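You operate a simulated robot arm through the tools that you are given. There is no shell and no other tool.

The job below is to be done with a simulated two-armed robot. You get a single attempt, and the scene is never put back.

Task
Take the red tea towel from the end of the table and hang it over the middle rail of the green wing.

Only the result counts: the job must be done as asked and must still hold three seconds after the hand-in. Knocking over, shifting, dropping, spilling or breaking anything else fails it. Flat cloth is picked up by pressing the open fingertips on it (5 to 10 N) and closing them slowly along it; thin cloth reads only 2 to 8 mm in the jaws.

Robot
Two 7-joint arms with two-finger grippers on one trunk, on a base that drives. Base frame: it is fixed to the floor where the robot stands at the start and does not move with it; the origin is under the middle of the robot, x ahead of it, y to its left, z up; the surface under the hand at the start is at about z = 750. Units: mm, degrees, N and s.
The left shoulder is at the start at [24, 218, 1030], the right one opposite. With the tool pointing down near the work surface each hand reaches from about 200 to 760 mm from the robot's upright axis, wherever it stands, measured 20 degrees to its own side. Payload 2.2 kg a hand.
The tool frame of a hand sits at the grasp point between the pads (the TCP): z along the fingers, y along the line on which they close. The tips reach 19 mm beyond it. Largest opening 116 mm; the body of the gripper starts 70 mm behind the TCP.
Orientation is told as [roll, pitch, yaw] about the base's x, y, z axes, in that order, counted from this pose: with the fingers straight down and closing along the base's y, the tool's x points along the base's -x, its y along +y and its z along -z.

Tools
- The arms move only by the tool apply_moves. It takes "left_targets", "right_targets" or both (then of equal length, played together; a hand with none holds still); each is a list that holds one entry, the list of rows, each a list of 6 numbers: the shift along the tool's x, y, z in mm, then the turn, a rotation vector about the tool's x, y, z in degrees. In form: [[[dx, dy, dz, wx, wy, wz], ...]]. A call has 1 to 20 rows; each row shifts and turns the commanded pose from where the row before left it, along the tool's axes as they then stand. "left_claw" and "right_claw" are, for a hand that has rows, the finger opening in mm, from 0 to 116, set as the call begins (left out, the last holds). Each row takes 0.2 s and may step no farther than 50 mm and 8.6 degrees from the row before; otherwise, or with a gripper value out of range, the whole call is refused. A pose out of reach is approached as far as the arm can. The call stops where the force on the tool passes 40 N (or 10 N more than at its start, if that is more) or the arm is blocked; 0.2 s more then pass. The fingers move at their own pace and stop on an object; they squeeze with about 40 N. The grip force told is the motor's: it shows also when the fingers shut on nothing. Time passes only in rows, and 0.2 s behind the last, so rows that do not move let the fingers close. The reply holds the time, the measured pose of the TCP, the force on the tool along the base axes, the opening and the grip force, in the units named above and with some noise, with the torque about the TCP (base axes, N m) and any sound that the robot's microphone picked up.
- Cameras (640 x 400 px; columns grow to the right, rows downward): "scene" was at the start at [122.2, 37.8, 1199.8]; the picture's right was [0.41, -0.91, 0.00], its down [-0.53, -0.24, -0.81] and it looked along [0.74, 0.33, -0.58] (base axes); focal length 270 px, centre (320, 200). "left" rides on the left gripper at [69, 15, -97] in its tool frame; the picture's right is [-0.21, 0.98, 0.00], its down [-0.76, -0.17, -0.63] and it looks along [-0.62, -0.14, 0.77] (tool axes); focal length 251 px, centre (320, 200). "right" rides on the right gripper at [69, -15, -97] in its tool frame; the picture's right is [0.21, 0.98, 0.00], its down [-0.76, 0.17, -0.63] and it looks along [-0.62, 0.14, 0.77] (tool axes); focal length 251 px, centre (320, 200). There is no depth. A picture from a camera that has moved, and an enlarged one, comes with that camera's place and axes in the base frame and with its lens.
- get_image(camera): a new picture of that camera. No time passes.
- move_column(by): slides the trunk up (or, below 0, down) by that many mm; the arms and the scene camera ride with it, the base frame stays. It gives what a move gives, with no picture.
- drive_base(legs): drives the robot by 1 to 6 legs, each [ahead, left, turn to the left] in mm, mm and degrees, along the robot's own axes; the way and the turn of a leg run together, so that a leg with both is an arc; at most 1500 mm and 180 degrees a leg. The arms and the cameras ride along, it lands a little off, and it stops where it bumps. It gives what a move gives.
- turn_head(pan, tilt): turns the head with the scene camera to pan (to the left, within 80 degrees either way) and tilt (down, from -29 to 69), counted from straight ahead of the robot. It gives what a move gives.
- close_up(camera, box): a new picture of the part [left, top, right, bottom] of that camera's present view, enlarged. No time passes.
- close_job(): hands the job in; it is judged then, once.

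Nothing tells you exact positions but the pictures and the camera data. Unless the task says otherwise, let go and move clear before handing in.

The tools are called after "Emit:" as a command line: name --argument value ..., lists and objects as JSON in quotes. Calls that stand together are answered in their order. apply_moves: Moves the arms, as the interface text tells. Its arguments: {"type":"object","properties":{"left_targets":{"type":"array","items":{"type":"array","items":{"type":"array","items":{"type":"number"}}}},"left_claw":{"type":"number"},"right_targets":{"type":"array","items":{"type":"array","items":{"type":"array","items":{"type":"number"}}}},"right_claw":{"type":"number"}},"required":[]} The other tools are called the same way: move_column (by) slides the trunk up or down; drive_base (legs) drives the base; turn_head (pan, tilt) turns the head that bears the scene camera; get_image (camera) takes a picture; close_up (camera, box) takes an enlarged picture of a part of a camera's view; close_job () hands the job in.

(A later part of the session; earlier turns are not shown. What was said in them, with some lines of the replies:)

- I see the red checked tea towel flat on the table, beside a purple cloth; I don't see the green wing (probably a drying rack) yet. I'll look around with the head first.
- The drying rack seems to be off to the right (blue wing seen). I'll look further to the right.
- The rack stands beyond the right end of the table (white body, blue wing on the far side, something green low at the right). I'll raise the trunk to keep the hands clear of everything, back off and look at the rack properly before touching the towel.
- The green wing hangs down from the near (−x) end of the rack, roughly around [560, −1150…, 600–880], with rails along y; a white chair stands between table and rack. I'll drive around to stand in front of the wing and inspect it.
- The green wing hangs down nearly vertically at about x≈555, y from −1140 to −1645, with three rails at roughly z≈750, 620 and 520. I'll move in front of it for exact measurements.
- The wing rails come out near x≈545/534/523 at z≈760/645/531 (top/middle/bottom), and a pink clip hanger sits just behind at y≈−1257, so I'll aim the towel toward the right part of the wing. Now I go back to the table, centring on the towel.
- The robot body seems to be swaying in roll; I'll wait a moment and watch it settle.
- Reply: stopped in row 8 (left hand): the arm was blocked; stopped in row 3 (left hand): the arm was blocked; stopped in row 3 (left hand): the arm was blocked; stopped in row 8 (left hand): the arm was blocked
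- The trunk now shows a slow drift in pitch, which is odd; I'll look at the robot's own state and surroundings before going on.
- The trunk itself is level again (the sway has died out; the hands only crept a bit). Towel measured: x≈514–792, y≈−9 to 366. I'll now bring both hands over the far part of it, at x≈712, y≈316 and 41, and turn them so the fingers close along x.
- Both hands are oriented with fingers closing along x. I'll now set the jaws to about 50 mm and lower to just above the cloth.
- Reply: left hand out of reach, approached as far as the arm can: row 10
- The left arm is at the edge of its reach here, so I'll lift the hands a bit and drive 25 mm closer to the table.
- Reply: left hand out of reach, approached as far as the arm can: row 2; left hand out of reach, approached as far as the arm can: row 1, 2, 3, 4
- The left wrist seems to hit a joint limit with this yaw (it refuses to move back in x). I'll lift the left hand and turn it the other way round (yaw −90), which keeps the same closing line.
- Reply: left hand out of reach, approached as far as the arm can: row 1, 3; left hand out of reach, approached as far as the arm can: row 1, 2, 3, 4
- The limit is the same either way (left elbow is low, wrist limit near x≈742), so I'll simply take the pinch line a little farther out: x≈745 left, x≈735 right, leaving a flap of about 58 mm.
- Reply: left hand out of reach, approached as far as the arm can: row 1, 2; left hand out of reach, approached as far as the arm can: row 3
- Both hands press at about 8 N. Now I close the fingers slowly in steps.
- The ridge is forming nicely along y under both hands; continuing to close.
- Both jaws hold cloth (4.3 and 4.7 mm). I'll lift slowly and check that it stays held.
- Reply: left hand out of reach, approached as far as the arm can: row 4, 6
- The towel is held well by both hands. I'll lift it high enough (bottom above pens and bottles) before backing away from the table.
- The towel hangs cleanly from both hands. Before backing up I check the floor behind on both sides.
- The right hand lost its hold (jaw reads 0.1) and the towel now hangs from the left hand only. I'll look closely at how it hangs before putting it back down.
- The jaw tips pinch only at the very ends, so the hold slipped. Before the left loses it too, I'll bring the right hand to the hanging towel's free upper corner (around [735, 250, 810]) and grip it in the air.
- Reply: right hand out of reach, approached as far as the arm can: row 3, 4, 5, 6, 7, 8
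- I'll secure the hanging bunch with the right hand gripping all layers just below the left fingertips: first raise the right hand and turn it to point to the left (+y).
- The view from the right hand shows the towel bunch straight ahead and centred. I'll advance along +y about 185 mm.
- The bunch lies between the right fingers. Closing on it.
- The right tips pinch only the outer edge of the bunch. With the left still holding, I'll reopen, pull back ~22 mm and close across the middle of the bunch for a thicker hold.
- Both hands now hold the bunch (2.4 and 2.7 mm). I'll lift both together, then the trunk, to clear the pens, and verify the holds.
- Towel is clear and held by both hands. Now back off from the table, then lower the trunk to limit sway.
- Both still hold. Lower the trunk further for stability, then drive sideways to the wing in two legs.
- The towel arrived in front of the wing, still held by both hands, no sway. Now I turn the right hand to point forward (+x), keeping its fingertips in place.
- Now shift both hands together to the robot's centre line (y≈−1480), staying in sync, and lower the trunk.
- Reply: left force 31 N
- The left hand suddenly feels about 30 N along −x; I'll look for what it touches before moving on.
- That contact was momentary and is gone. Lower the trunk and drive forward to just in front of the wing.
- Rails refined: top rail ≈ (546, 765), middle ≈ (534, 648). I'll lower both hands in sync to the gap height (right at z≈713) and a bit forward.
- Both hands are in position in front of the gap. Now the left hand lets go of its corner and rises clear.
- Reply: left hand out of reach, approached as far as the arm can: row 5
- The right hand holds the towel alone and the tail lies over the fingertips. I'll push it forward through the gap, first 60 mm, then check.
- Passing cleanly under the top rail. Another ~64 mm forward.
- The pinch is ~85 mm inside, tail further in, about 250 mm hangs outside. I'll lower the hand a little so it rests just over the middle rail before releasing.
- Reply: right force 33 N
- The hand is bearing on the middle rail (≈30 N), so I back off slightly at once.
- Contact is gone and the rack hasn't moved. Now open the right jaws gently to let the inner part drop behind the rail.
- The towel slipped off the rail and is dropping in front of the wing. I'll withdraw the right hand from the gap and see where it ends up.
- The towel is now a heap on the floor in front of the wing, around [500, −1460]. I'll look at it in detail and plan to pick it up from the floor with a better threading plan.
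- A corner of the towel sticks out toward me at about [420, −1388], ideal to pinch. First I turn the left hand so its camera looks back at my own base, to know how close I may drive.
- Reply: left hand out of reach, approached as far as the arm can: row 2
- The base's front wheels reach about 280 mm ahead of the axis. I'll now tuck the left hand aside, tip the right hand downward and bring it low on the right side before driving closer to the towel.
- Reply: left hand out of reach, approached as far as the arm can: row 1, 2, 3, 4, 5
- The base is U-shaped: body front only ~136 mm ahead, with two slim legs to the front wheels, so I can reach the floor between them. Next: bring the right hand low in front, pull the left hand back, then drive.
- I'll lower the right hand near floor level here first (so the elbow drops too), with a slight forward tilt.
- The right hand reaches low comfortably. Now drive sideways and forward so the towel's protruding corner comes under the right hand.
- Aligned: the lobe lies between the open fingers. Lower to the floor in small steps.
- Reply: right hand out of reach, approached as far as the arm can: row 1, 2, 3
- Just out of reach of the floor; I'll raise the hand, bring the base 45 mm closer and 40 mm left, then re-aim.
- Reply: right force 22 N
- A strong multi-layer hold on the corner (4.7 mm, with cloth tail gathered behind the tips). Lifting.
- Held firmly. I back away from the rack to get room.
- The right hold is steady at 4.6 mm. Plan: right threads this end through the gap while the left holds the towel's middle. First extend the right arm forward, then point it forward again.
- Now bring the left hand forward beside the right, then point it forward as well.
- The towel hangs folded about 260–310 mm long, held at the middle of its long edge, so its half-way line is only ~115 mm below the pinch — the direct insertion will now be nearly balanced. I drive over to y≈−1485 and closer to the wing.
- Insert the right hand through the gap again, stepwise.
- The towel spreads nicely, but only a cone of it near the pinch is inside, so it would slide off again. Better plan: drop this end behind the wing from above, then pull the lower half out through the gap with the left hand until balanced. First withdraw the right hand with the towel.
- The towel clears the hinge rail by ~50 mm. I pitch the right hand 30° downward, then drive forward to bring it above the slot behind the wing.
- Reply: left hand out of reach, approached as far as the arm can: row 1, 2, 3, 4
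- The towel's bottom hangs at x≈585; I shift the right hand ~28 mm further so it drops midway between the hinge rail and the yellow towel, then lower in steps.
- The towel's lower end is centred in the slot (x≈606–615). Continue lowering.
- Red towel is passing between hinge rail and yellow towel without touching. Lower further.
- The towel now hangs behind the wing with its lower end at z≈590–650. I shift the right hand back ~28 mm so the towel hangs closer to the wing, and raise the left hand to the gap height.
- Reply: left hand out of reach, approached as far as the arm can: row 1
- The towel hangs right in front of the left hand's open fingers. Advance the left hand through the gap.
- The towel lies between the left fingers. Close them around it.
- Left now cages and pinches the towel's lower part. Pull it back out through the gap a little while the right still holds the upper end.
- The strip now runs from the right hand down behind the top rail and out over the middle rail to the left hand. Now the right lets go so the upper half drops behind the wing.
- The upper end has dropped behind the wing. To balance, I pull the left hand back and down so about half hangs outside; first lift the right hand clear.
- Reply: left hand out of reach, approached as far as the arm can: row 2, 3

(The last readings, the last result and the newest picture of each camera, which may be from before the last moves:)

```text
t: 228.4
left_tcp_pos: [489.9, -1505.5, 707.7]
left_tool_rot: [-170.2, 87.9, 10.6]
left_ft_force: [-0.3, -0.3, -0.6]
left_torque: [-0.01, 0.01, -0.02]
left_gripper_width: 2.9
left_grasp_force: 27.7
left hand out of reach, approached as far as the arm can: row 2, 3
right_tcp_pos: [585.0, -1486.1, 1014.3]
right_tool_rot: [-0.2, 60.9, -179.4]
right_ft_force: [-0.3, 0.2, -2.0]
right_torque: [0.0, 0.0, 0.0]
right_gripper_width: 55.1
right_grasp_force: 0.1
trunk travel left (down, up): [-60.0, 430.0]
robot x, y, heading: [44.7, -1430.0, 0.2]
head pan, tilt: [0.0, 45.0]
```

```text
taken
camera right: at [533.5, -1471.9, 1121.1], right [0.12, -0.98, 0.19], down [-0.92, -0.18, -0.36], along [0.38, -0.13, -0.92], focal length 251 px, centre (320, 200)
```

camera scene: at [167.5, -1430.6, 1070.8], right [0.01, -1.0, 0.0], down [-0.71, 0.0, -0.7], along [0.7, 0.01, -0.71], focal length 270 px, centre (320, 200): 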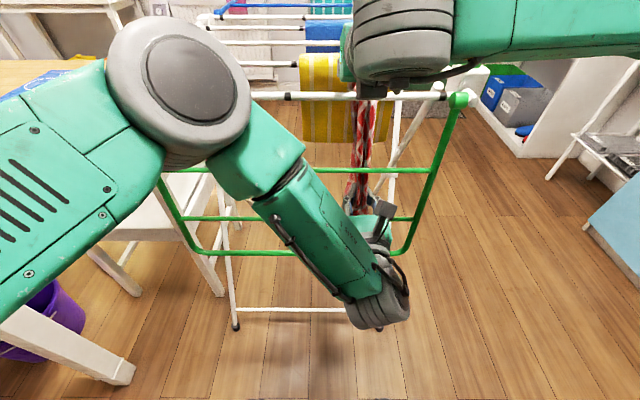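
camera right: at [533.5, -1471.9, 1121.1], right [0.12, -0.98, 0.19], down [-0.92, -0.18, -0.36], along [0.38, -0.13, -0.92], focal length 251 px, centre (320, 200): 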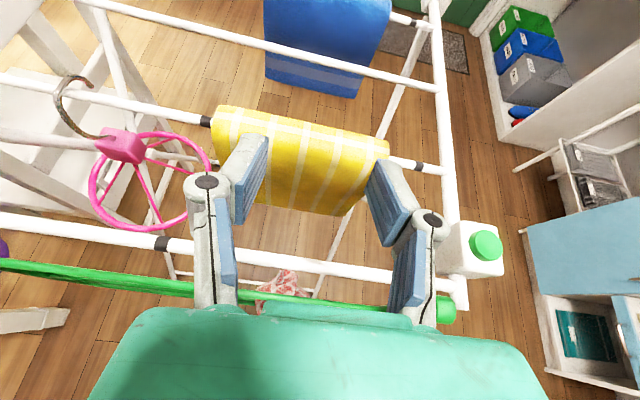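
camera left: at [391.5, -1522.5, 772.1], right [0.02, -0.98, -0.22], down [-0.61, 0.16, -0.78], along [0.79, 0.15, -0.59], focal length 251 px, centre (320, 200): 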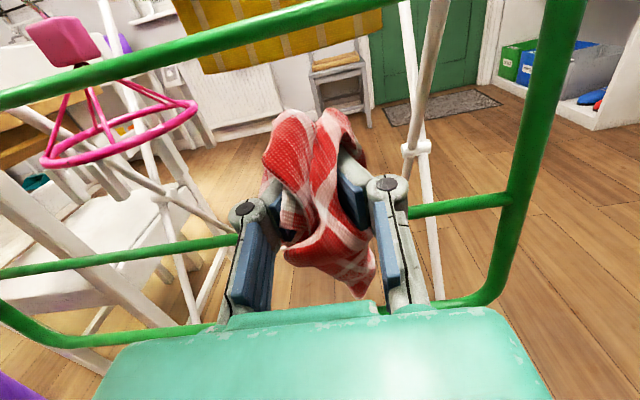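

Emit:
drive_base --legs '[[-25, 0, 0]]'

Emit:
apply_moves --left_targets '[[[-14, 0, 0, 0, 0, 0], [-14, 0, 0, 0, 0, 0], [-14, 0, 0, 0, 0, 0], [-14, 0, 0, 0, 0, 0], [-14, 0, 0, 0, 0, 0]]]'

Emit:
get_image --camera "left"

Emit:
get_image --camera "scene"

Emit:
get_image --camera "right"

```text
t: 229.2
left_tcp_pos: [465.4, -1506.6, 705.6]
left_tool_rot: [-170.2, 87.9, 10.5]
left_ft_force: [-0.5, -0.1, 1.0]
left_torque: [-0.02, 0.02, 0.05]
left_gripper_width: 5.0
left_grasp_force: 37.8
right_tcp_pos: [558.9, -1487.6, 1014.4]
right_tool_rot: [-0.3, 61.1, -179.3]
right_ft_force: [-0.2, 0.7, -0.6]
right_torque: [-0.01, 0.04, -0.02]
right_gripper_width: 55.1
right_grasp_force: 0.1
trunk travel left (down, up): [-60.0, 430.0]
robot x, y, heading: [24.7, -1427.3, 0.3]
head pan, tilt: [0.0, 45.0]
```

```text
t: 230.4
left_tcp_pos: [469.3, -1505.0, 638.2]
left_tool_rot: [-170.7, 87.8, 10.0]
left_ft_force: [0.2, 0.0, -0.5]
left_torque: [0.03, -0.06, 0.04]
left_gripper_width: 4.9
left_grasp_force: 34.9
left hand out of reach, approached as far as the arm can: row 2
right_tcp_pos: [557.6, -1486.4, 1015.5]
right_tool_rot: [-0.3, 61.2, -179.3]
right_ft_force: [0.5, 0.3, 0.6]
right_torque: [0.02, 0.04, 0.01]
right_gripper_width: 55.0
right_grasp_force: 0.1
trunk travel left (down, up): [-60.0, 430.0]
robot x, y, heading: [21.3, -1428.2, 0.4]
head pan, tilt: [0.0, 45.0]
```

```text
taken
camera left: at [370.5, -1521.5, 703.3], right [0.02, -0.98, -0.22], down [-0.61, 0.16, -0.78], along [0.79, 0.15, -0.59], focal length 251 px, centre (320, 200)
```

left: 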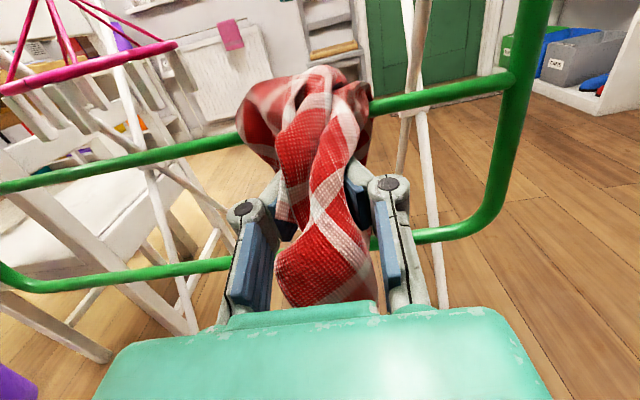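

```text
taken
camera scene: at [142.5, -1430.8, 1070.8], right [0.01, -1.0, 0.0], down [-0.71, 0.0, -0.7], along [0.7, 0.01, -0.71], focal length 270 px, centre (320, 200)
```

scene: 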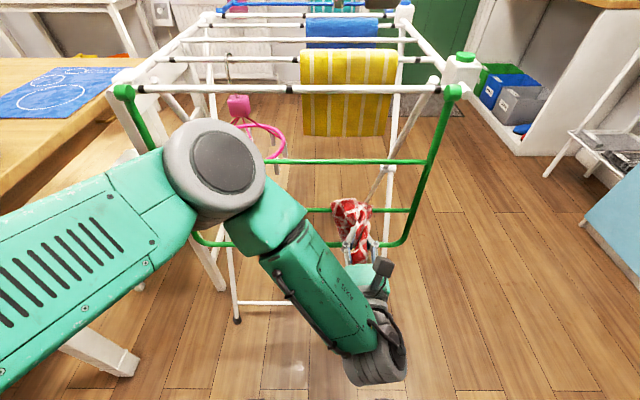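

```text
taken
camera right: at [505.5, -1471.4, 1122.5], right [0.12, -0.98, 0.19], down [-0.92, -0.18, -0.36], along [0.38, -0.13, -0.91], focal length 251 px, centre (320, 200)
```

right: 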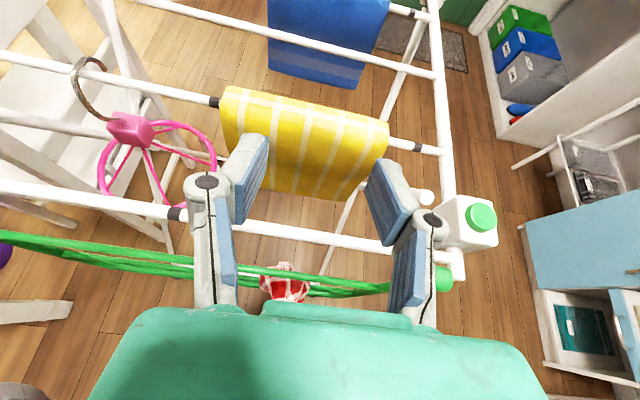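

The towel is now clearly draped over the middle rail. Pull the left hand further down so that about half the length is outside.

Emit:
apply_moves --left_targets '[[[-14, 0, 0, 0, 0, 0], [-14, 0, 0, 0, 0, 0], [-14, 0, 0, 0, 0, 0], [-14, 0, 0, 0, 0, 0], [0, 0, 0, 0, 0, 0]]]'

Emit:
get_image --camera "left"

Emit:
close_up --camera "scene" --box '[260, 140, 440, 280]'

Emit:
close_up --camera "right" --box '[180, 200, 440, 330]'

```text
t: 231.6
left_tcp_pos: [478.5, -1481.3, 598.1]
left_tool_rot: [-170.9, 88.1, 10.0]
left_ft_force: [-0.9, -1.1, -0.5]
left_torque: [0.01, -0.04, -0.01]
left_gripper_width: 3.8
left_grasp_force: 29.8
left hand out of reach, approached as far as the arm can: row 1, 2, 3, 4
right_tcp_pos: [558.6, -1486.0, 1015.7]
right_tool_rot: [-0.2, 61.3, -179.4]
right_ft_force: [-0.9, -0.2, -0.2]
right_torque: [-0.01, -0.02, -0.01]
right_gripper_width: 54.9
right_grasp_force: 0.1
trunk travel left (down, up): [-60.0, 430.0]
robot x, y, heading: [21.4, -1429.7, 0.3]
head pan, tilt: [0.0, 45.0]
```

```text
taken
camera left: at [379.6, -1498.3, 663.6], right [0.02, -0.98, -0.22], down [-0.61, 0.16, -0.78], along [0.79, 0.15, -0.59], focal length 251 px, centre (320, 200)
```

left: 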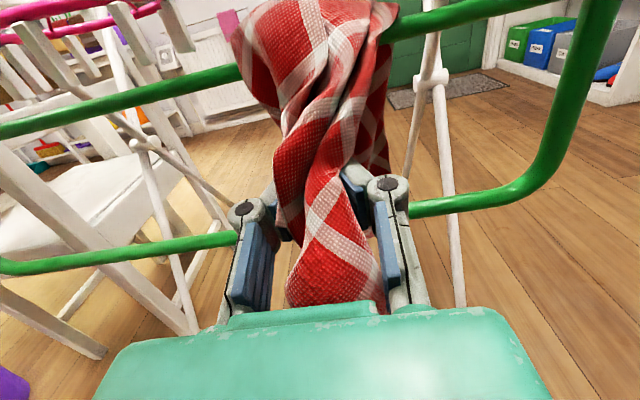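

```text
2.86 times, centred on (350, 210) of scene
camera zoom: at [142.5, -1430.7, 1070.8], right [0.01, -1.0, 0.0], down [-0.71, 0.0, -0.7], along [0.7, 0.01, -0.71], focal length 773 px, centre (234, 171)
```

zoom: 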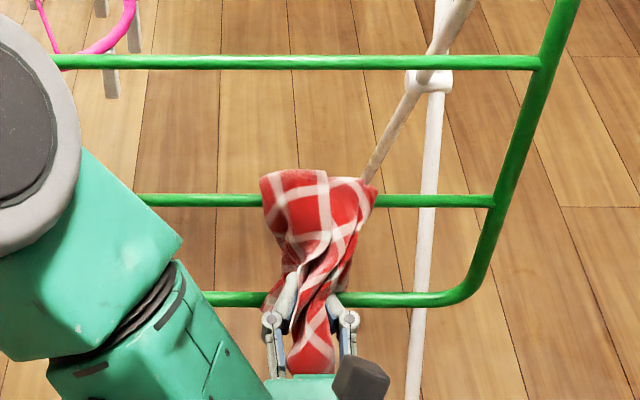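

```text
2.46 times, centred on (310, 265) of right
camera zoom: at [505.3, -1471.3, 1122.5], right [0.12, -0.98, 0.19], down [-0.92, -0.18, -0.36], along [0.38, -0.13, -0.91], focal length 619 px, centre (345, 40)
```

zoom: 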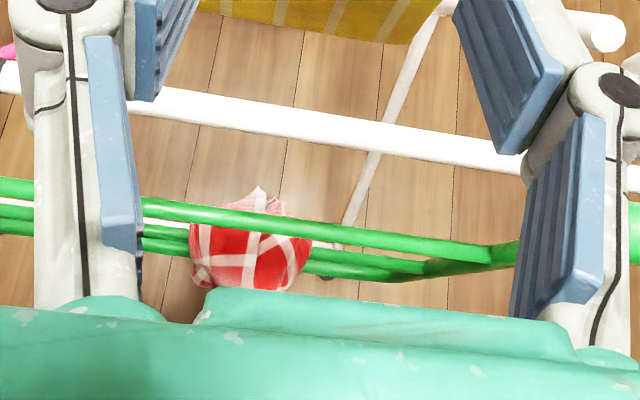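

Nicely draped over the middle rail. The inside is still somewhat longer, so I lower the trunk 35 mm to draw more to the outside.

Emit:
move_column --by -35

Emit:
get_image --camera "left"

Emit:
close_up --camera "scene" --box '[260, 120, 440, 260]'

```text
t: 232.4
left_tcp_pos: [478.5, -1481.1, 563.4]
left_tool_rot: [-171.2, 88.0, 9.6]
left_ft_force: [-0.9, -2.8, -1.3]
left_torque: [-0.03, 0.01, -0.01]
left_gripper_width: 4.0
left_grasp_force: 37.3
right_tcp_pos: [558.0, -1487.0, 982.1]
right_tool_rot: [-0.1, 61.3, -179.3]
right_ft_force: [0.2, 0.5, -0.3]
right_torque: [0.0, -0.02, -0.03]
right_gripper_width: 54.9
right_grasp_force: 0.1
trunk travel left (down, up): [-25.0, 465.0]
robot x, y, heading: [15.6, -1429.1, 0.4]
head pan, tilt: [0.0, 45.0]
```

```text
taken
camera left: at [379.6, -1498.3, 629.0], right [0.02, -0.98, -0.22], down [-0.61, 0.16, -0.78], along [0.79, 0.15, -0.59], focal length 251 px, centre (320, 200)
```

left: 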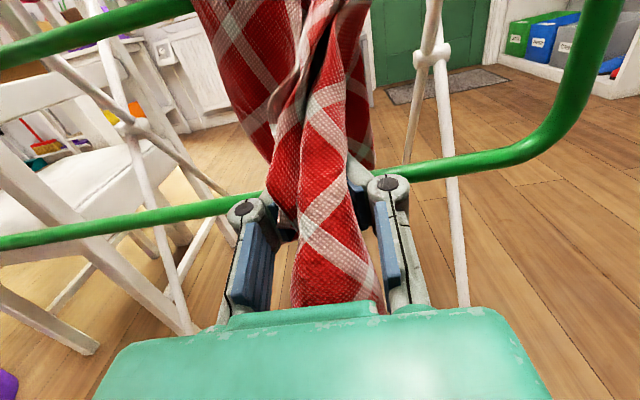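

```text
2.86 times, centred on (350, 190) of scene
camera zoom: at [142.2, -1430.6, 1035.9], right [0.01, -1.0, 0.0], down [-0.71, 0.0, -0.7], along [0.7, 0.01, -0.71], focal length 773 px, centre (234, 229)
```

zoom: 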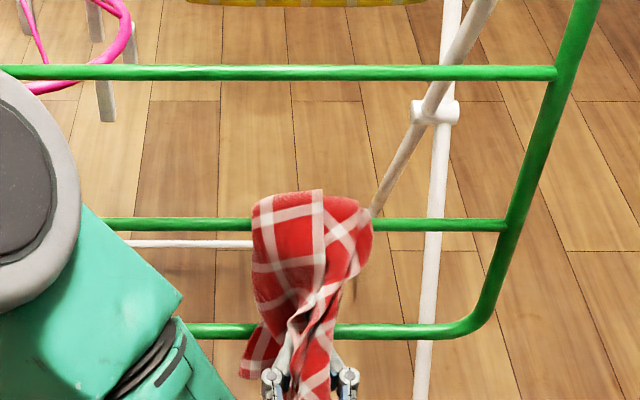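

I want to verify the balance from the side before letting go. I'll use the right hand's camera at the right end of the wing: raise, move aside, and turn it.

Emit:
apply_moves --right_targets '[[[10, 10, -6, 0, 0, 0], [10, 20, -6, 0, 0, 0], [10, 28, -6, 0, 0, 0], [10, 28, -6, 0, 0, 0], [6, 28, -4, 0, 0, 0], [0, 28, 0, 0, 0, 0], [0, 28, 0, 0, 0, 0], [0, 28, 0, 0, 0, 0], [0, 28, 0, 0, 0, 0], [0, 20, 0, 0, 0, 0]]]'

Emit:
apply_moves --right_targets '[[[0, 0, 0, 0, -7.6, 0], [0, 0, 0, 0, -7.6, 0], [0, 0, 0, 0, -7.6, 0], [0, 0, 0, 0, -7.6, 0], [0, 0, 0, 0, -7.6, 0], [0, 0, 0, 0, -7.6, 0], [0, 0, 0, 0, -7.6, 0], [0, 0, 0, 0, -7.6, 0], [0, 0, 0, 0, 0, 8.2], [0, 0, 0, 0, 0, 8.2], [0, 0, 0, 0, 0, 8.2], [0, 0, 0, 0, 0, 8.2], [0, 0, 0, 0, 0, 8.2], [0, 0, 0, 0, 0, 8.2], [0, 0, 0, 0, 0, 8.2], [0, 0, 0, 0, 0, 8.2], [0, 0, 0, 0, 0, 8.2], [0, 0, 0, 0, 0, 8.2], [0, 0, 0, 0, 0, 8]]]'

Emit:
get_image --camera "right"

Emit:
get_image --camera "left"

```text
t: 234.6
left_tcp_pos: [477.9, -1480.9, 562.6]
left_tool_rot: [-170.0, 88.2, 10.8]
left_ft_force: [-2.4, 1.7, 1.4]
left_torque: [-0.05, -0.02, 0.14]
left_gripper_width: 2.5
left_grasp_force: 27.3
right_tcp_pos: [559.5, -1733.4, 1033.4]
right_tool_rot: [-0.4, 61.2, -179.3]
right_ft_force: [0.3, -0.6, -0.2]
right_torque: [0.0, 0.0, -0.02]
right_gripper_width: 54.8
right_grasp_force: 0.1
trunk travel left (down, up): [-25.0, 465.0]
robot x, y, heading: [19.9, -1430.9, 0.2]
head pan, tilt: [0.0, 45.0]
```

```text
t: 238.6
left_tcp_pos: [478.3, -1481.6, 563.6]
left_tool_rot: [-170.9, 88.0, 9.8]
left_ft_force: [0.0, 0.5, -0.1]
left_torque: [-0.02, 0.02, -0.04]
left_gripper_width: 4.6
left_grasp_force: 33.7
right_tcp_pos: [559.4, -1732.4, 1034.5]
right_tool_rot: [-0.4, -0.1, 90.7]
right_ft_force: [0.4, 0.4, 0.3]
right_torque: [-0.01, -0.01, 0.0]
right_gripper_width: 55.0
right_grasp_force: 0.0
trunk travel left (down, up): [-25.0, 465.0]
robot x, y, heading: [18.0, -1429.8, 0.1]
head pan, tilt: [0.0, 45.0]
```

```text
taken
camera right: at [573.8, -1800.7, 1130.6], right [-0.97, -0.23, -0.01], down [-0.18, 0.75, 0.63], along [-0.14, 0.62, -0.77], focal length 251 px, centre (320, 200)
```

right: 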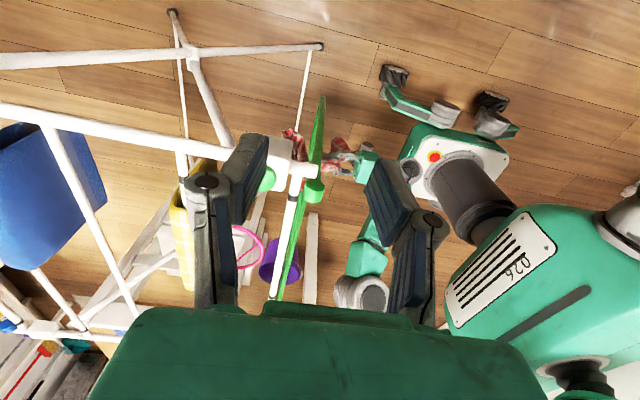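

```text
taken
camera left: at [379.7, -1498.3, 628.8], right [0.02, -0.98, -0.22], down [-0.61, 0.16, -0.78], along [0.79, 0.15, -0.59], focal length 251 px, centre (320, 200)
```

left: 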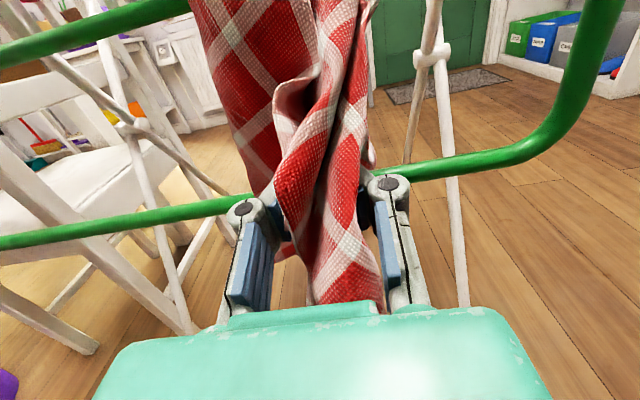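

Emit:
close_up --camera "right" --box '[240, 80, 420, 200]'

```text
3.33 times, centred on (330, 140) of right
camera zoom: at [573.8, -1800.7, 1130.6], right [-0.97, -0.23, -0.01], down [-0.18, 0.75, 0.63], along [-0.14, 0.62, -0.77], focal length 838 px, centre (287, 400)
```

zoom: 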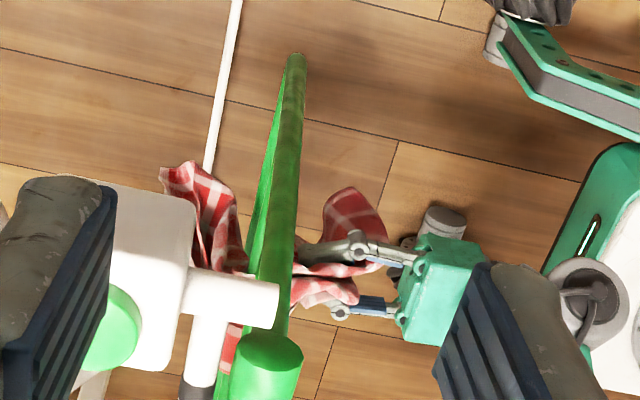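

Emit:
apply_moves --right_targets '[[[20, 0, 0, 0, 0, 0], [20, 0, 0, 0, 0, 0], [10, 0, 25, 0, 0, 0], [0, 0, 30, 0, 0, 0], [0, 0, 30, 0, 0, 0], [0, 0, 30, 0, 0, 0], [0, 0, 30, 0, 0, 0], [0, 0, 30, 0, 0, 0]]]'

Emit:
close_up --camera "right" --box '[200, 20, 460, 200]'

```text
t: 240.4
left_tcp_pos: [479.2, -1481.6, 563.8]
left_tool_rot: [-170.4, 88.1, 10.3]
left_ft_force: [1.3, -0.3, -0.7]
left_torque: [0.01, -0.02, 0.04]
left_gripper_width: 3.7
left_grasp_force: 30.8
right_tcp_pos: [562.2, -1782.2, 858.3]
right_tool_rot: [-0.4, -0.1, 90.8]
right_ft_force: [0.1, -0.6, 0.1]
right_torque: [0.01, -0.02, 0.03]
right_gripper_width: 55.2
right_grasp_force: 0.0
trunk travel left (down, up): [-25.0, 465.0]
robot x, y, heading: [19.8, -1431.1, 0.2]
head pan, tilt: [0.0, 45.0]
```

```text
2.22 times, centred on (330, 110) of right
camera zoom: at [576.6, -1850.1, 954.5], right [-0.97, -0.23, -0.01], down [-0.18, 0.75, 0.63], along [-0.14, 0.62, -0.77], focal length 559 px, centre (298, 400)
```

zoom: 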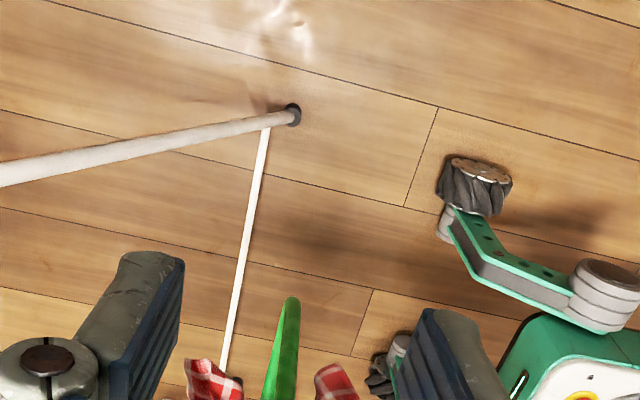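

Emit:
close_up --camera "right" --box '[200, 150, 440, 310]'

```text
2.50 times, centred on (320, 230) of right
camera zoom: at [576.6, -1850.1, 954.5], right [-0.97, -0.23, -0.01], down [-0.18, 0.75, 0.63], along [-0.14, 0.62, -0.77], focal length 629 px, centre (320, 125)
```

zoom: 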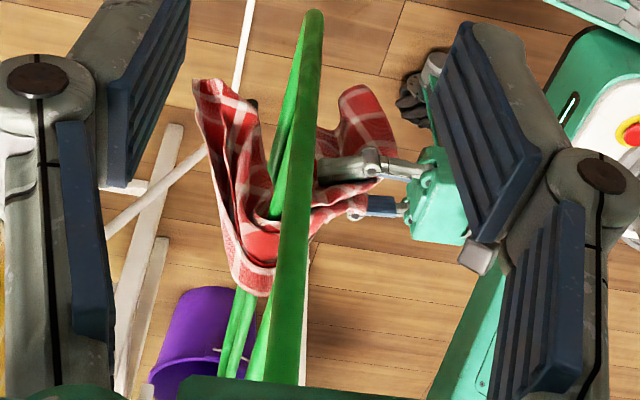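

From the side: the inside part reaches down to z≈495, the outside to ≈445, so the towel is close to balanced over the middle rail (z≈648). Now open the left fingers gently.

Emit:
apply_moves --left_targets '[[[0, 0, 0, 0, 0, 0]]]' --left_claw 14

Emit:
close_up --camera "right" --box '[200, 150, 440, 310]'

Emit:
get_image --camera "left"

```text
t: 240.8
left_tcp_pos: [479.5, -1481.5, 563.6]
left_tool_rot: [-170.9, 88.1, 10.0]
left_ft_force: [-0.4, -0.9, 0.0]
left_torque: [0.01, -0.03, -0.01]
left_gripper_width: 14.2
left_grasp_force: 0.1
right_tcp_pos: [561.4, -1781.5, 858.0]
right_tool_rot: [-0.4, -0.1, 90.8]
right_ft_force: [-0.5, 0.9, 0.4]
right_torque: [0.02, -0.04, -0.01]
right_gripper_width: 54.9
right_grasp_force: 0.1
trunk travel left (down, up): [-25.0, 465.0]
robot x, y, heading: [19.5, -1430.2, 0.2]
head pan, tilt: [0.0, 45.0]
```

```text
2.50 times, centred on (320, 230) of right
camera zoom: at [576.4, -1849.9, 955.1], right [-0.97, -0.23, -0.01], down [-0.18, 0.75, 0.63], along [-0.14, 0.62, -0.77], focal length 629 px, centre (320, 125)
```

zoom: 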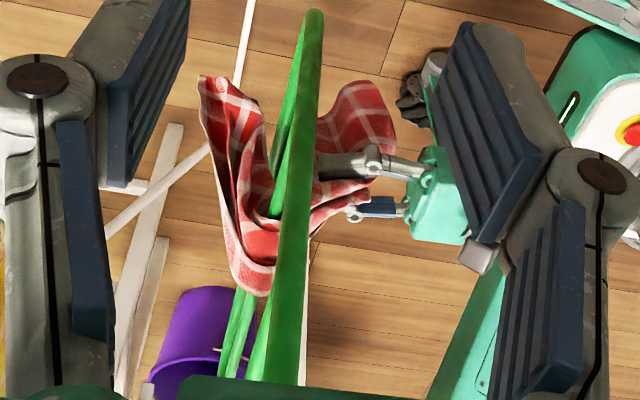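

```text
taken
camera left: at [379.8, -1498.3, 628.8], right [0.02, -0.98, -0.22], down [-0.61, 0.16, -0.78], along [0.79, 0.15, -0.59], focal length 251 px, centre (320, 200)
```

left: 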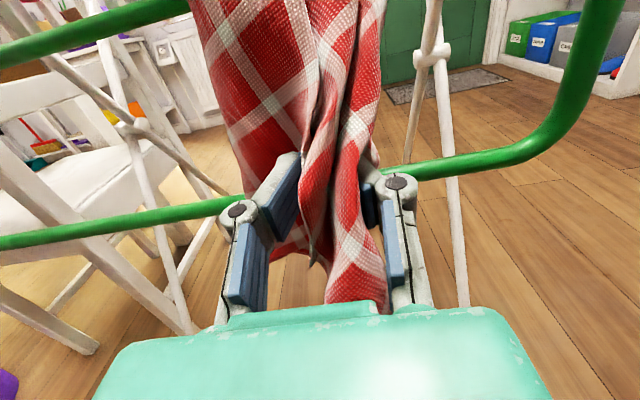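

Stable so far. Open wider.

Emit:
apply_moves --left_targets '[[[0, 0, 0, 0, 0, 0]]]' --left_claw 50

Emit:
close_up --camera "right" --box '[200, 150, 440, 310]'

Emit:
get_image --camera "left"

```text
t: 241.2
left_tcp_pos: [477.8, -1481.4, 562.0]
left_tool_rot: [-170.8, 88.2, 10.0]
left_ft_force: [-0.4, 0.2, 0.0]
left_torque: [0.01, 0.01, 0.04]
left_gripper_width: 49.8
left_grasp_force: 0.1
right_tcp_pos: [560.9, -1780.8, 859.2]
right_tool_rot: [-0.4, -0.1, 90.8]
right_ft_force: [0.0, 0.5, -0.1]
right_torque: [-0.03, 0.03, -0.03]
right_gripper_width: 55.1
right_grasp_force: 0.0
trunk travel left (down, up): [-25.0, 465.0]
robot x, y, heading: [18.6, -1427.6, 0.4]
head pan, tilt: [0.0, 45.0]
```

```text
2.50 times, centred on (320, 230) of right
camera zoom: at [576.4, -1849.8, 955.2], right [-0.97, -0.23, -0.01], down [-0.18, 0.75, 0.63], along [-0.14, 0.62, -0.77], focal length 629 px, centre (320, 125)
```

zoom: 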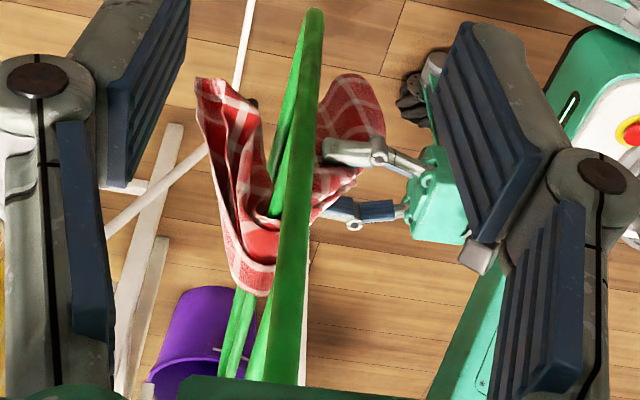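

```text
taken
camera left: at [379.7, -1498.3, 628.8], right [0.02, -0.98, -0.22], down [-0.61, 0.16, -0.78], along [0.79, 0.15, -0.59], focal length 251 px, centre (320, 200)
```

left: 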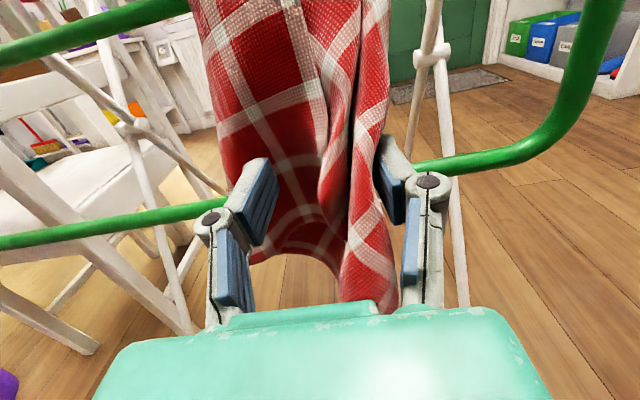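

Emit:
apply_moves --left_targets '[[[0, 0, 0, 0, 0, 0], [0, 0, 0, 0, 0, 0], [0, 0, 0, 0, 0, 0]]]' --left_claw 114

Emit:
close_up --camera "right" --box '[200, 150, 440, 310]'

Emit:
get_image --camera "left"

```text
t: 242.0
left_tcp_pos: [476.9, -1481.0, 563.5]
left_tool_rot: [-170.8, 88.1, 10.1]
left_ft_force: [0.0, 0.3, 0.1]
left_torque: [0.01, -0.01, -0.02]
left_gripper_width: 114.1
left_grasp_force: 0.1
right_tcp_pos: [561.2, -1783.1, 859.4]
right_tool_rot: [-0.5, -0.1, 90.8]
right_ft_force: [-0.7, -0.3, -0.5]
right_torque: [-0.02, -0.02, -0.01]
right_gripper_width: 54.8
right_grasp_force: 0.1
trunk travel left (down, up): [-25.0, 465.0]
robot x, y, heading: [20.5, -1426.6, 0.4]
head pan, tilt: [0.0, 45.0]
```

```text
2.50 times, centred on (320, 230) of right
camera zoom: at [576.4, -1849.8, 955.3], right [-0.97, -0.23, -0.01], down [-0.18, 0.75, 0.63], along [-0.14, 0.62, -0.77], focal length 629 px, centre (320, 125)
```

zoom: 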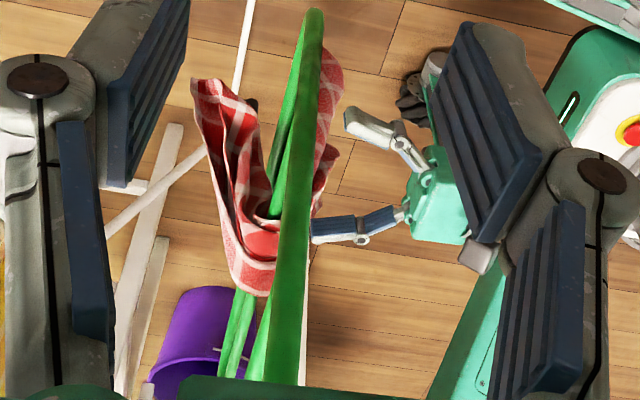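

```text
taken
camera left: at [379.7, -1498.3, 628.7], right [0.02, -0.98, -0.22], down [-0.61, 0.16, -0.78], along [0.79, 0.15, -0.59], focal length 251 px, centre (320, 200)
```

left: 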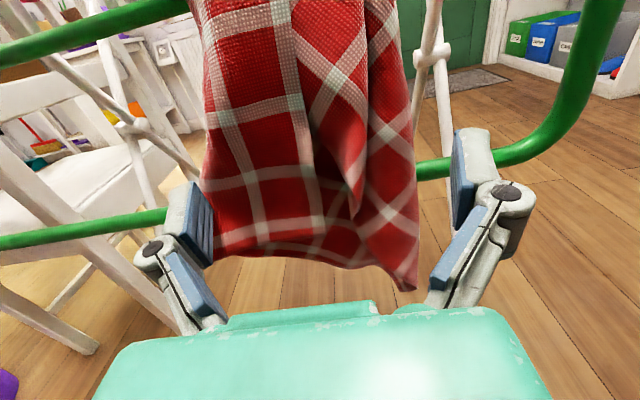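

The towel now hangs free over the middle rail, well spread on both sides. Withdraw by driving straight back.

Emit:
drive_base --legs '[[-120, 0, 0]]'

Emit:
get_image --camera "left"

Emit:
get_image --camera "scene"

Emit:
get_image --camera "right"

```text
t: 243.2
left_tcp_pos: [358.7, -1483.1, 563.2]
left_tool_rot: [-171.0, 88.0, 9.8]
left_ft_force: [-0.1, 0.2, 0.8]
left_torque: [0.03, 0.01, -0.02]
left_gripper_width: 114.1
left_grasp_force: 0.1
right_tcp_pos: [442.3, -1781.8, 859.1]
right_tool_rot: [-0.6, -0.1, 90.8]
right_ft_force: [0.5, 0.2, -0.4]
right_torque: [-0.01, -0.01, 0.03]
right_gripper_width: 54.9
right_grasp_force: 0.1
trunk travel left (down, up): [-25.0, 465.0]
robot x, y, heading: [-101.1, -1429.4, 0.5]
head pan, tilt: [0.0, 45.0]
```

```text
taken
camera left: at [260.4, -1498.9, 629.2], right [0.02, -0.98, -0.22], down [-0.61, 0.16, -0.78], along [0.79, 0.15, -0.59], focal length 251 px, centre (320, 200)
```

left: 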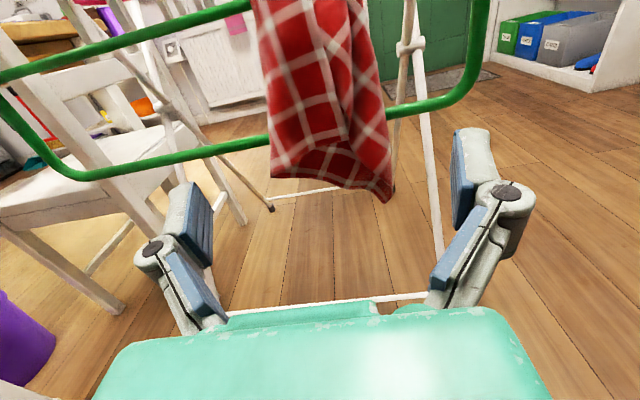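

```text
taken
camera scene: at [22.7, -1432.9, 1036.0], right [0.01, -1.0, 0.0], down [-0.71, 0.0, -0.71], along [0.71, 0.01, -0.71], focal length 270 px, centre (320, 200)
```

scene: 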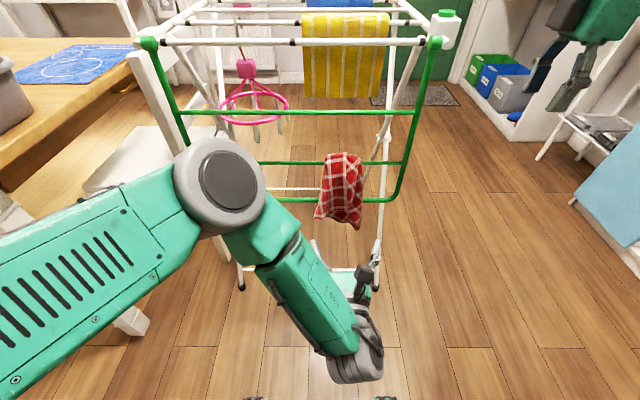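

```text
taken
camera right: at [456.9, -1850.3, 956.2], right [-0.97, -0.23, -0.01], down [-0.18, 0.75, 0.63], along [-0.14, 0.62, -0.77], focal length 251 px, centre (320, 200)
```

right: 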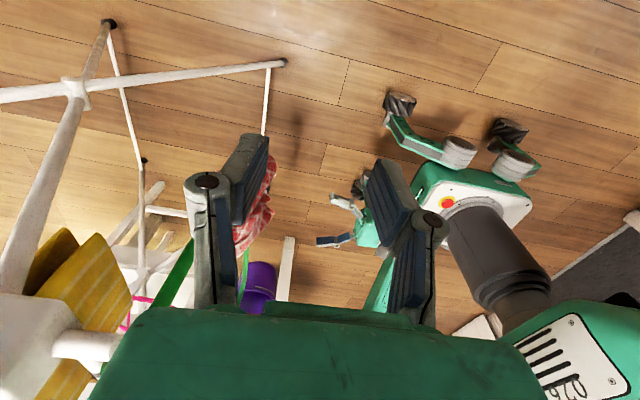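

It hangs steadily. I back off further, wait and recheck everything before handing in.

Emit:
drive_base --legs '[[-200, 0, 0]]'

Emit:
turn_head --pan -8 --tilt 35

Emit:
get_image --camera "scene"

Emit:
close_up --camera "left" --box '[120, 0, 520, 250]'

```text
t: 244.8
left_tcp_pos: [158.6, -1482.3, 565.0]
left_tool_rot: [-174.8, 87.9, 6.2]
left_ft_force: [0.3, -0.2, 0.8]
left_torque: [0.01, -0.02, 0.02]
left_gripper_width: 114.0
left_grasp_force: 0.0
right_tcp_pos: [240.6, -1781.3, 862.7]
right_tool_rot: [-0.7, 0.0, 90.9]
right_ft_force: [-0.7, -0.3, 0.3]
right_torque: [0.02, 0.01, -0.04]
right_gripper_width: 54.9
right_grasp_force: 0.1
trunk travel left (down, up): [-25.0, 465.0]
robot x, y, heading: [-295.3, -1432.5, 0.2]
head pan, tilt: [0.0, 45.0]
```

```text
t: 245.5
left_tcp_pos: [157.5, -1480.3, 565.6]
left_tool_rot: [-178.2, 87.8, 2.8]
left_ft_force: [0.0, -0.3, -0.5]
left_torque: [0.01, -0.02, -0.01]
left_gripper_width: 113.9
left_grasp_force: 0.1
right_tcp_pos: [240.1, -1780.4, 864.0]
right_tool_rot: [-0.8, 0.2, 90.9]
right_ft_force: [-0.7, 1.0, -1.5]
right_torque: [0.01, 0.03, 0.01]
right_gripper_width: 55.1
right_grasp_force: 0.1
trunk travel left (down, up): [-25.0, 465.0]
robot x, y, heading: [-292.5, -1434.3, 0.4]
head pan, tilt: [-8.0, 35.0]
```

```text
taken
camera scene: at [-168.7, -1446.2, 1050.5], right [-0.13, -0.99, 0.0], down [-0.57, 0.08, -0.82], along [0.81, -0.11, -0.58], focal length 270 px, centre (320, 200)
```

scene: 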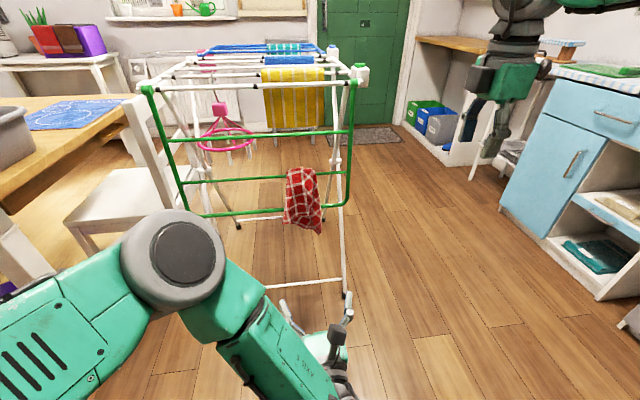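

```text
1.60 times, centred on (320, 125) of left
camera zoom: at [59.0, -1497.5, 631.1], right [0.03, -0.98, -0.22], down [-0.61, 0.16, -0.78], along [0.8, 0.15, -0.59], focal length 402 px, centre (320, 320)
```

zoom: 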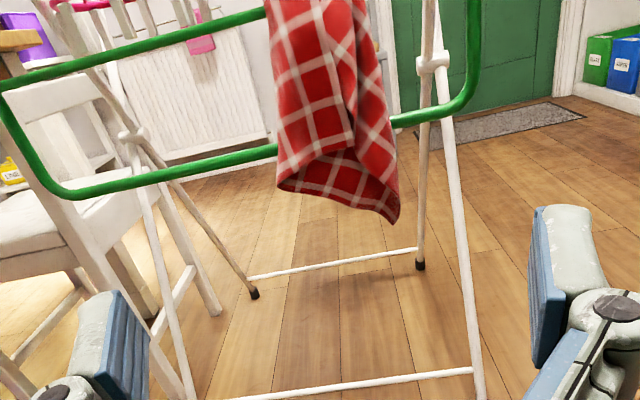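

Emit:
close_up --camera "scene" --box '[130, 70, 370, 250]'

Emit:
turn_head --pan 40 --tilt 30

Emit:
get_image --camera "scene"

Emit:
turn_head --pan -8 --tilt 35

Emit:
close_up --camera "scene" --box '[130, 70, 370, 250]'

```text
2.22 times, centred on (250, 160) of scene
camera zoom: at [-168.7, -1446.2, 1050.5], right [-0.13, -0.99, 0.0], down [-0.57, 0.08, -0.82], along [0.81, -0.11, -0.58], focal length 601 px, centre (476, 289)
```

zoom: 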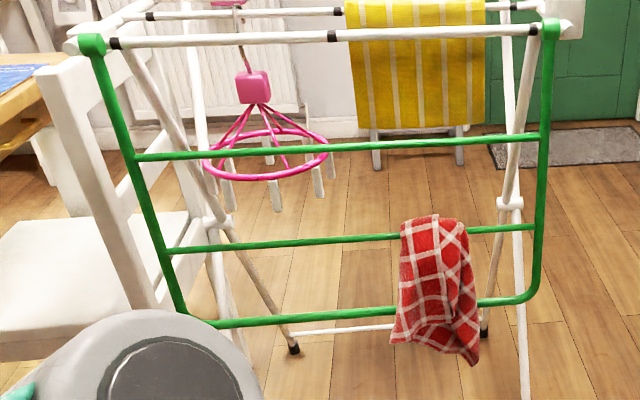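

```text
t: 246.7
left_tcp_pos: [158.4, -1481.1, 565.6]
left_tool_rot: [-178.2, 87.7, 2.6]
left_ft_force: [-0.7, 0.9, 0.0]
left_torque: [-0.01, 0.0, 0.01]
left_gripper_width: 113.9
left_grasp_force: 0.1
right_tcp_pos: [239.5, -1779.0, 863.8]
right_tool_rot: [-0.8, 0.2, 90.8]
right_ft_force: [0.0, 0.2, 0.4]
right_torque: [-0.01, -0.02, 0.0]
right_gripper_width: 55.0
right_grasp_force: 0.0
trunk travel left (down, up): [-25.0, 465.0]
robot x, y, heading: [-299.8, -1431.0, 0.6]
head pan, tilt: [40.0, 30.0]
```

```text
taken
camera scene: at [-187.1, -1376.1, 1058.6], right [0.65, -0.76, 0.0], down [-0.38, -0.32, -0.87], along [0.66, 0.56, -0.5], focal length 270 px, centre (320, 200)
```

scene: 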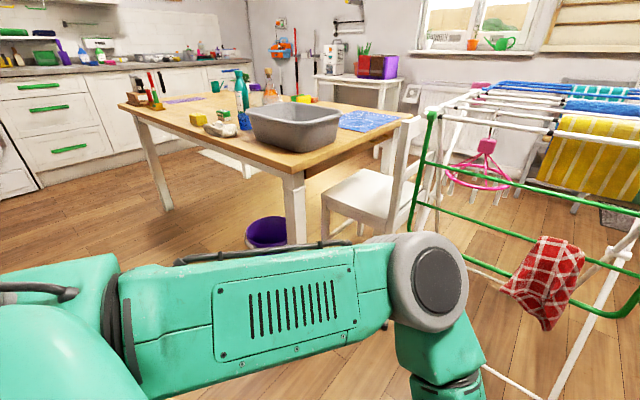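

```text
t: 247.8
left_tcp_pos: [158.4, -1480.3, 566.8]
left_tool_rot: [-178.2, 87.8, 2.7]
left_ft_force: [0.2, -0.7, 0.9]
left_torque: [0.0, 0.0, -0.03]
left_gripper_width: 114.2
left_grasp_force: 0.0
right_tcp_pos: [240.8, -1779.8, 863.6]
right_tool_rot: [-0.8, 0.2, 90.9]
right_ft_force: [0.7, 0.2, 0.3]
right_torque: [-0.01, 0.02, -0.03]
right_gripper_width: 55.1
right_grasp_force: 0.0
trunk travel left (down, up): [-25.0, 465.0]
robot x, y, heading: [-294.9, -1431.8, 0.4]
head pan, tilt: [-8.0, 35.0]
```

```text
2.22 times, centred on (250, 160) of scene
camera zoom: at [-168.7, -1446.3, 1050.6], right [-0.13, -0.99, 0.0], down [-0.57, 0.08, -0.82], along [0.81, -0.11, -0.58], focal length 601 px, centre (476, 289)
```

zoom: 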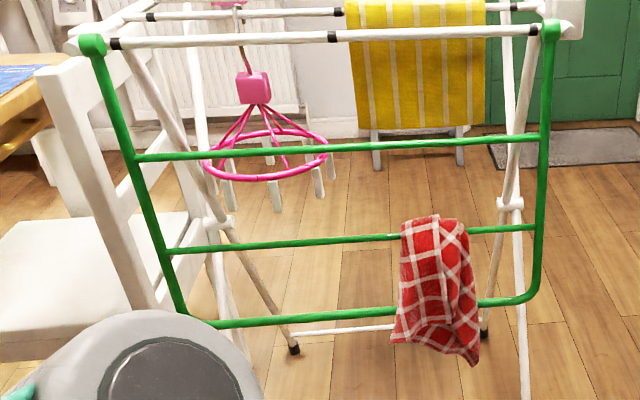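

The towel hangs over the middle rail of the green wing and has not moved over several seconds. Everything else in view (yellow towel, clip hanger, chair and the table items) looks unshifted, and both hands are clear. Handing in.

Emit:
close_job

```text
The job is handed in.
```

The red tea towel is hanging over the middle rail of the green wing, and I've handed the job in. No verdict came back.

- **Result:** The towel is roughly balanced, with part inside the wing and part outside. I let go and backed away, and it stayed put for the several seconds I watched before handing in.
- **Appearance:** It hangs partly gathered rather than fully spread along the rail.
- **What went wrong:** On the first try it slid off the rail onto the floor. I picked it up from there and hung it a different way. No other object was dropped or knocked over.
- **Contact:** During the first try my right hand briefly pressed the middle rail with about 30 N. I backed off at once, and the rack did not appear to move.
- **Surroundings:** In my last look around, the yellow towel, clip hanger, chair and table items looked where they had been.
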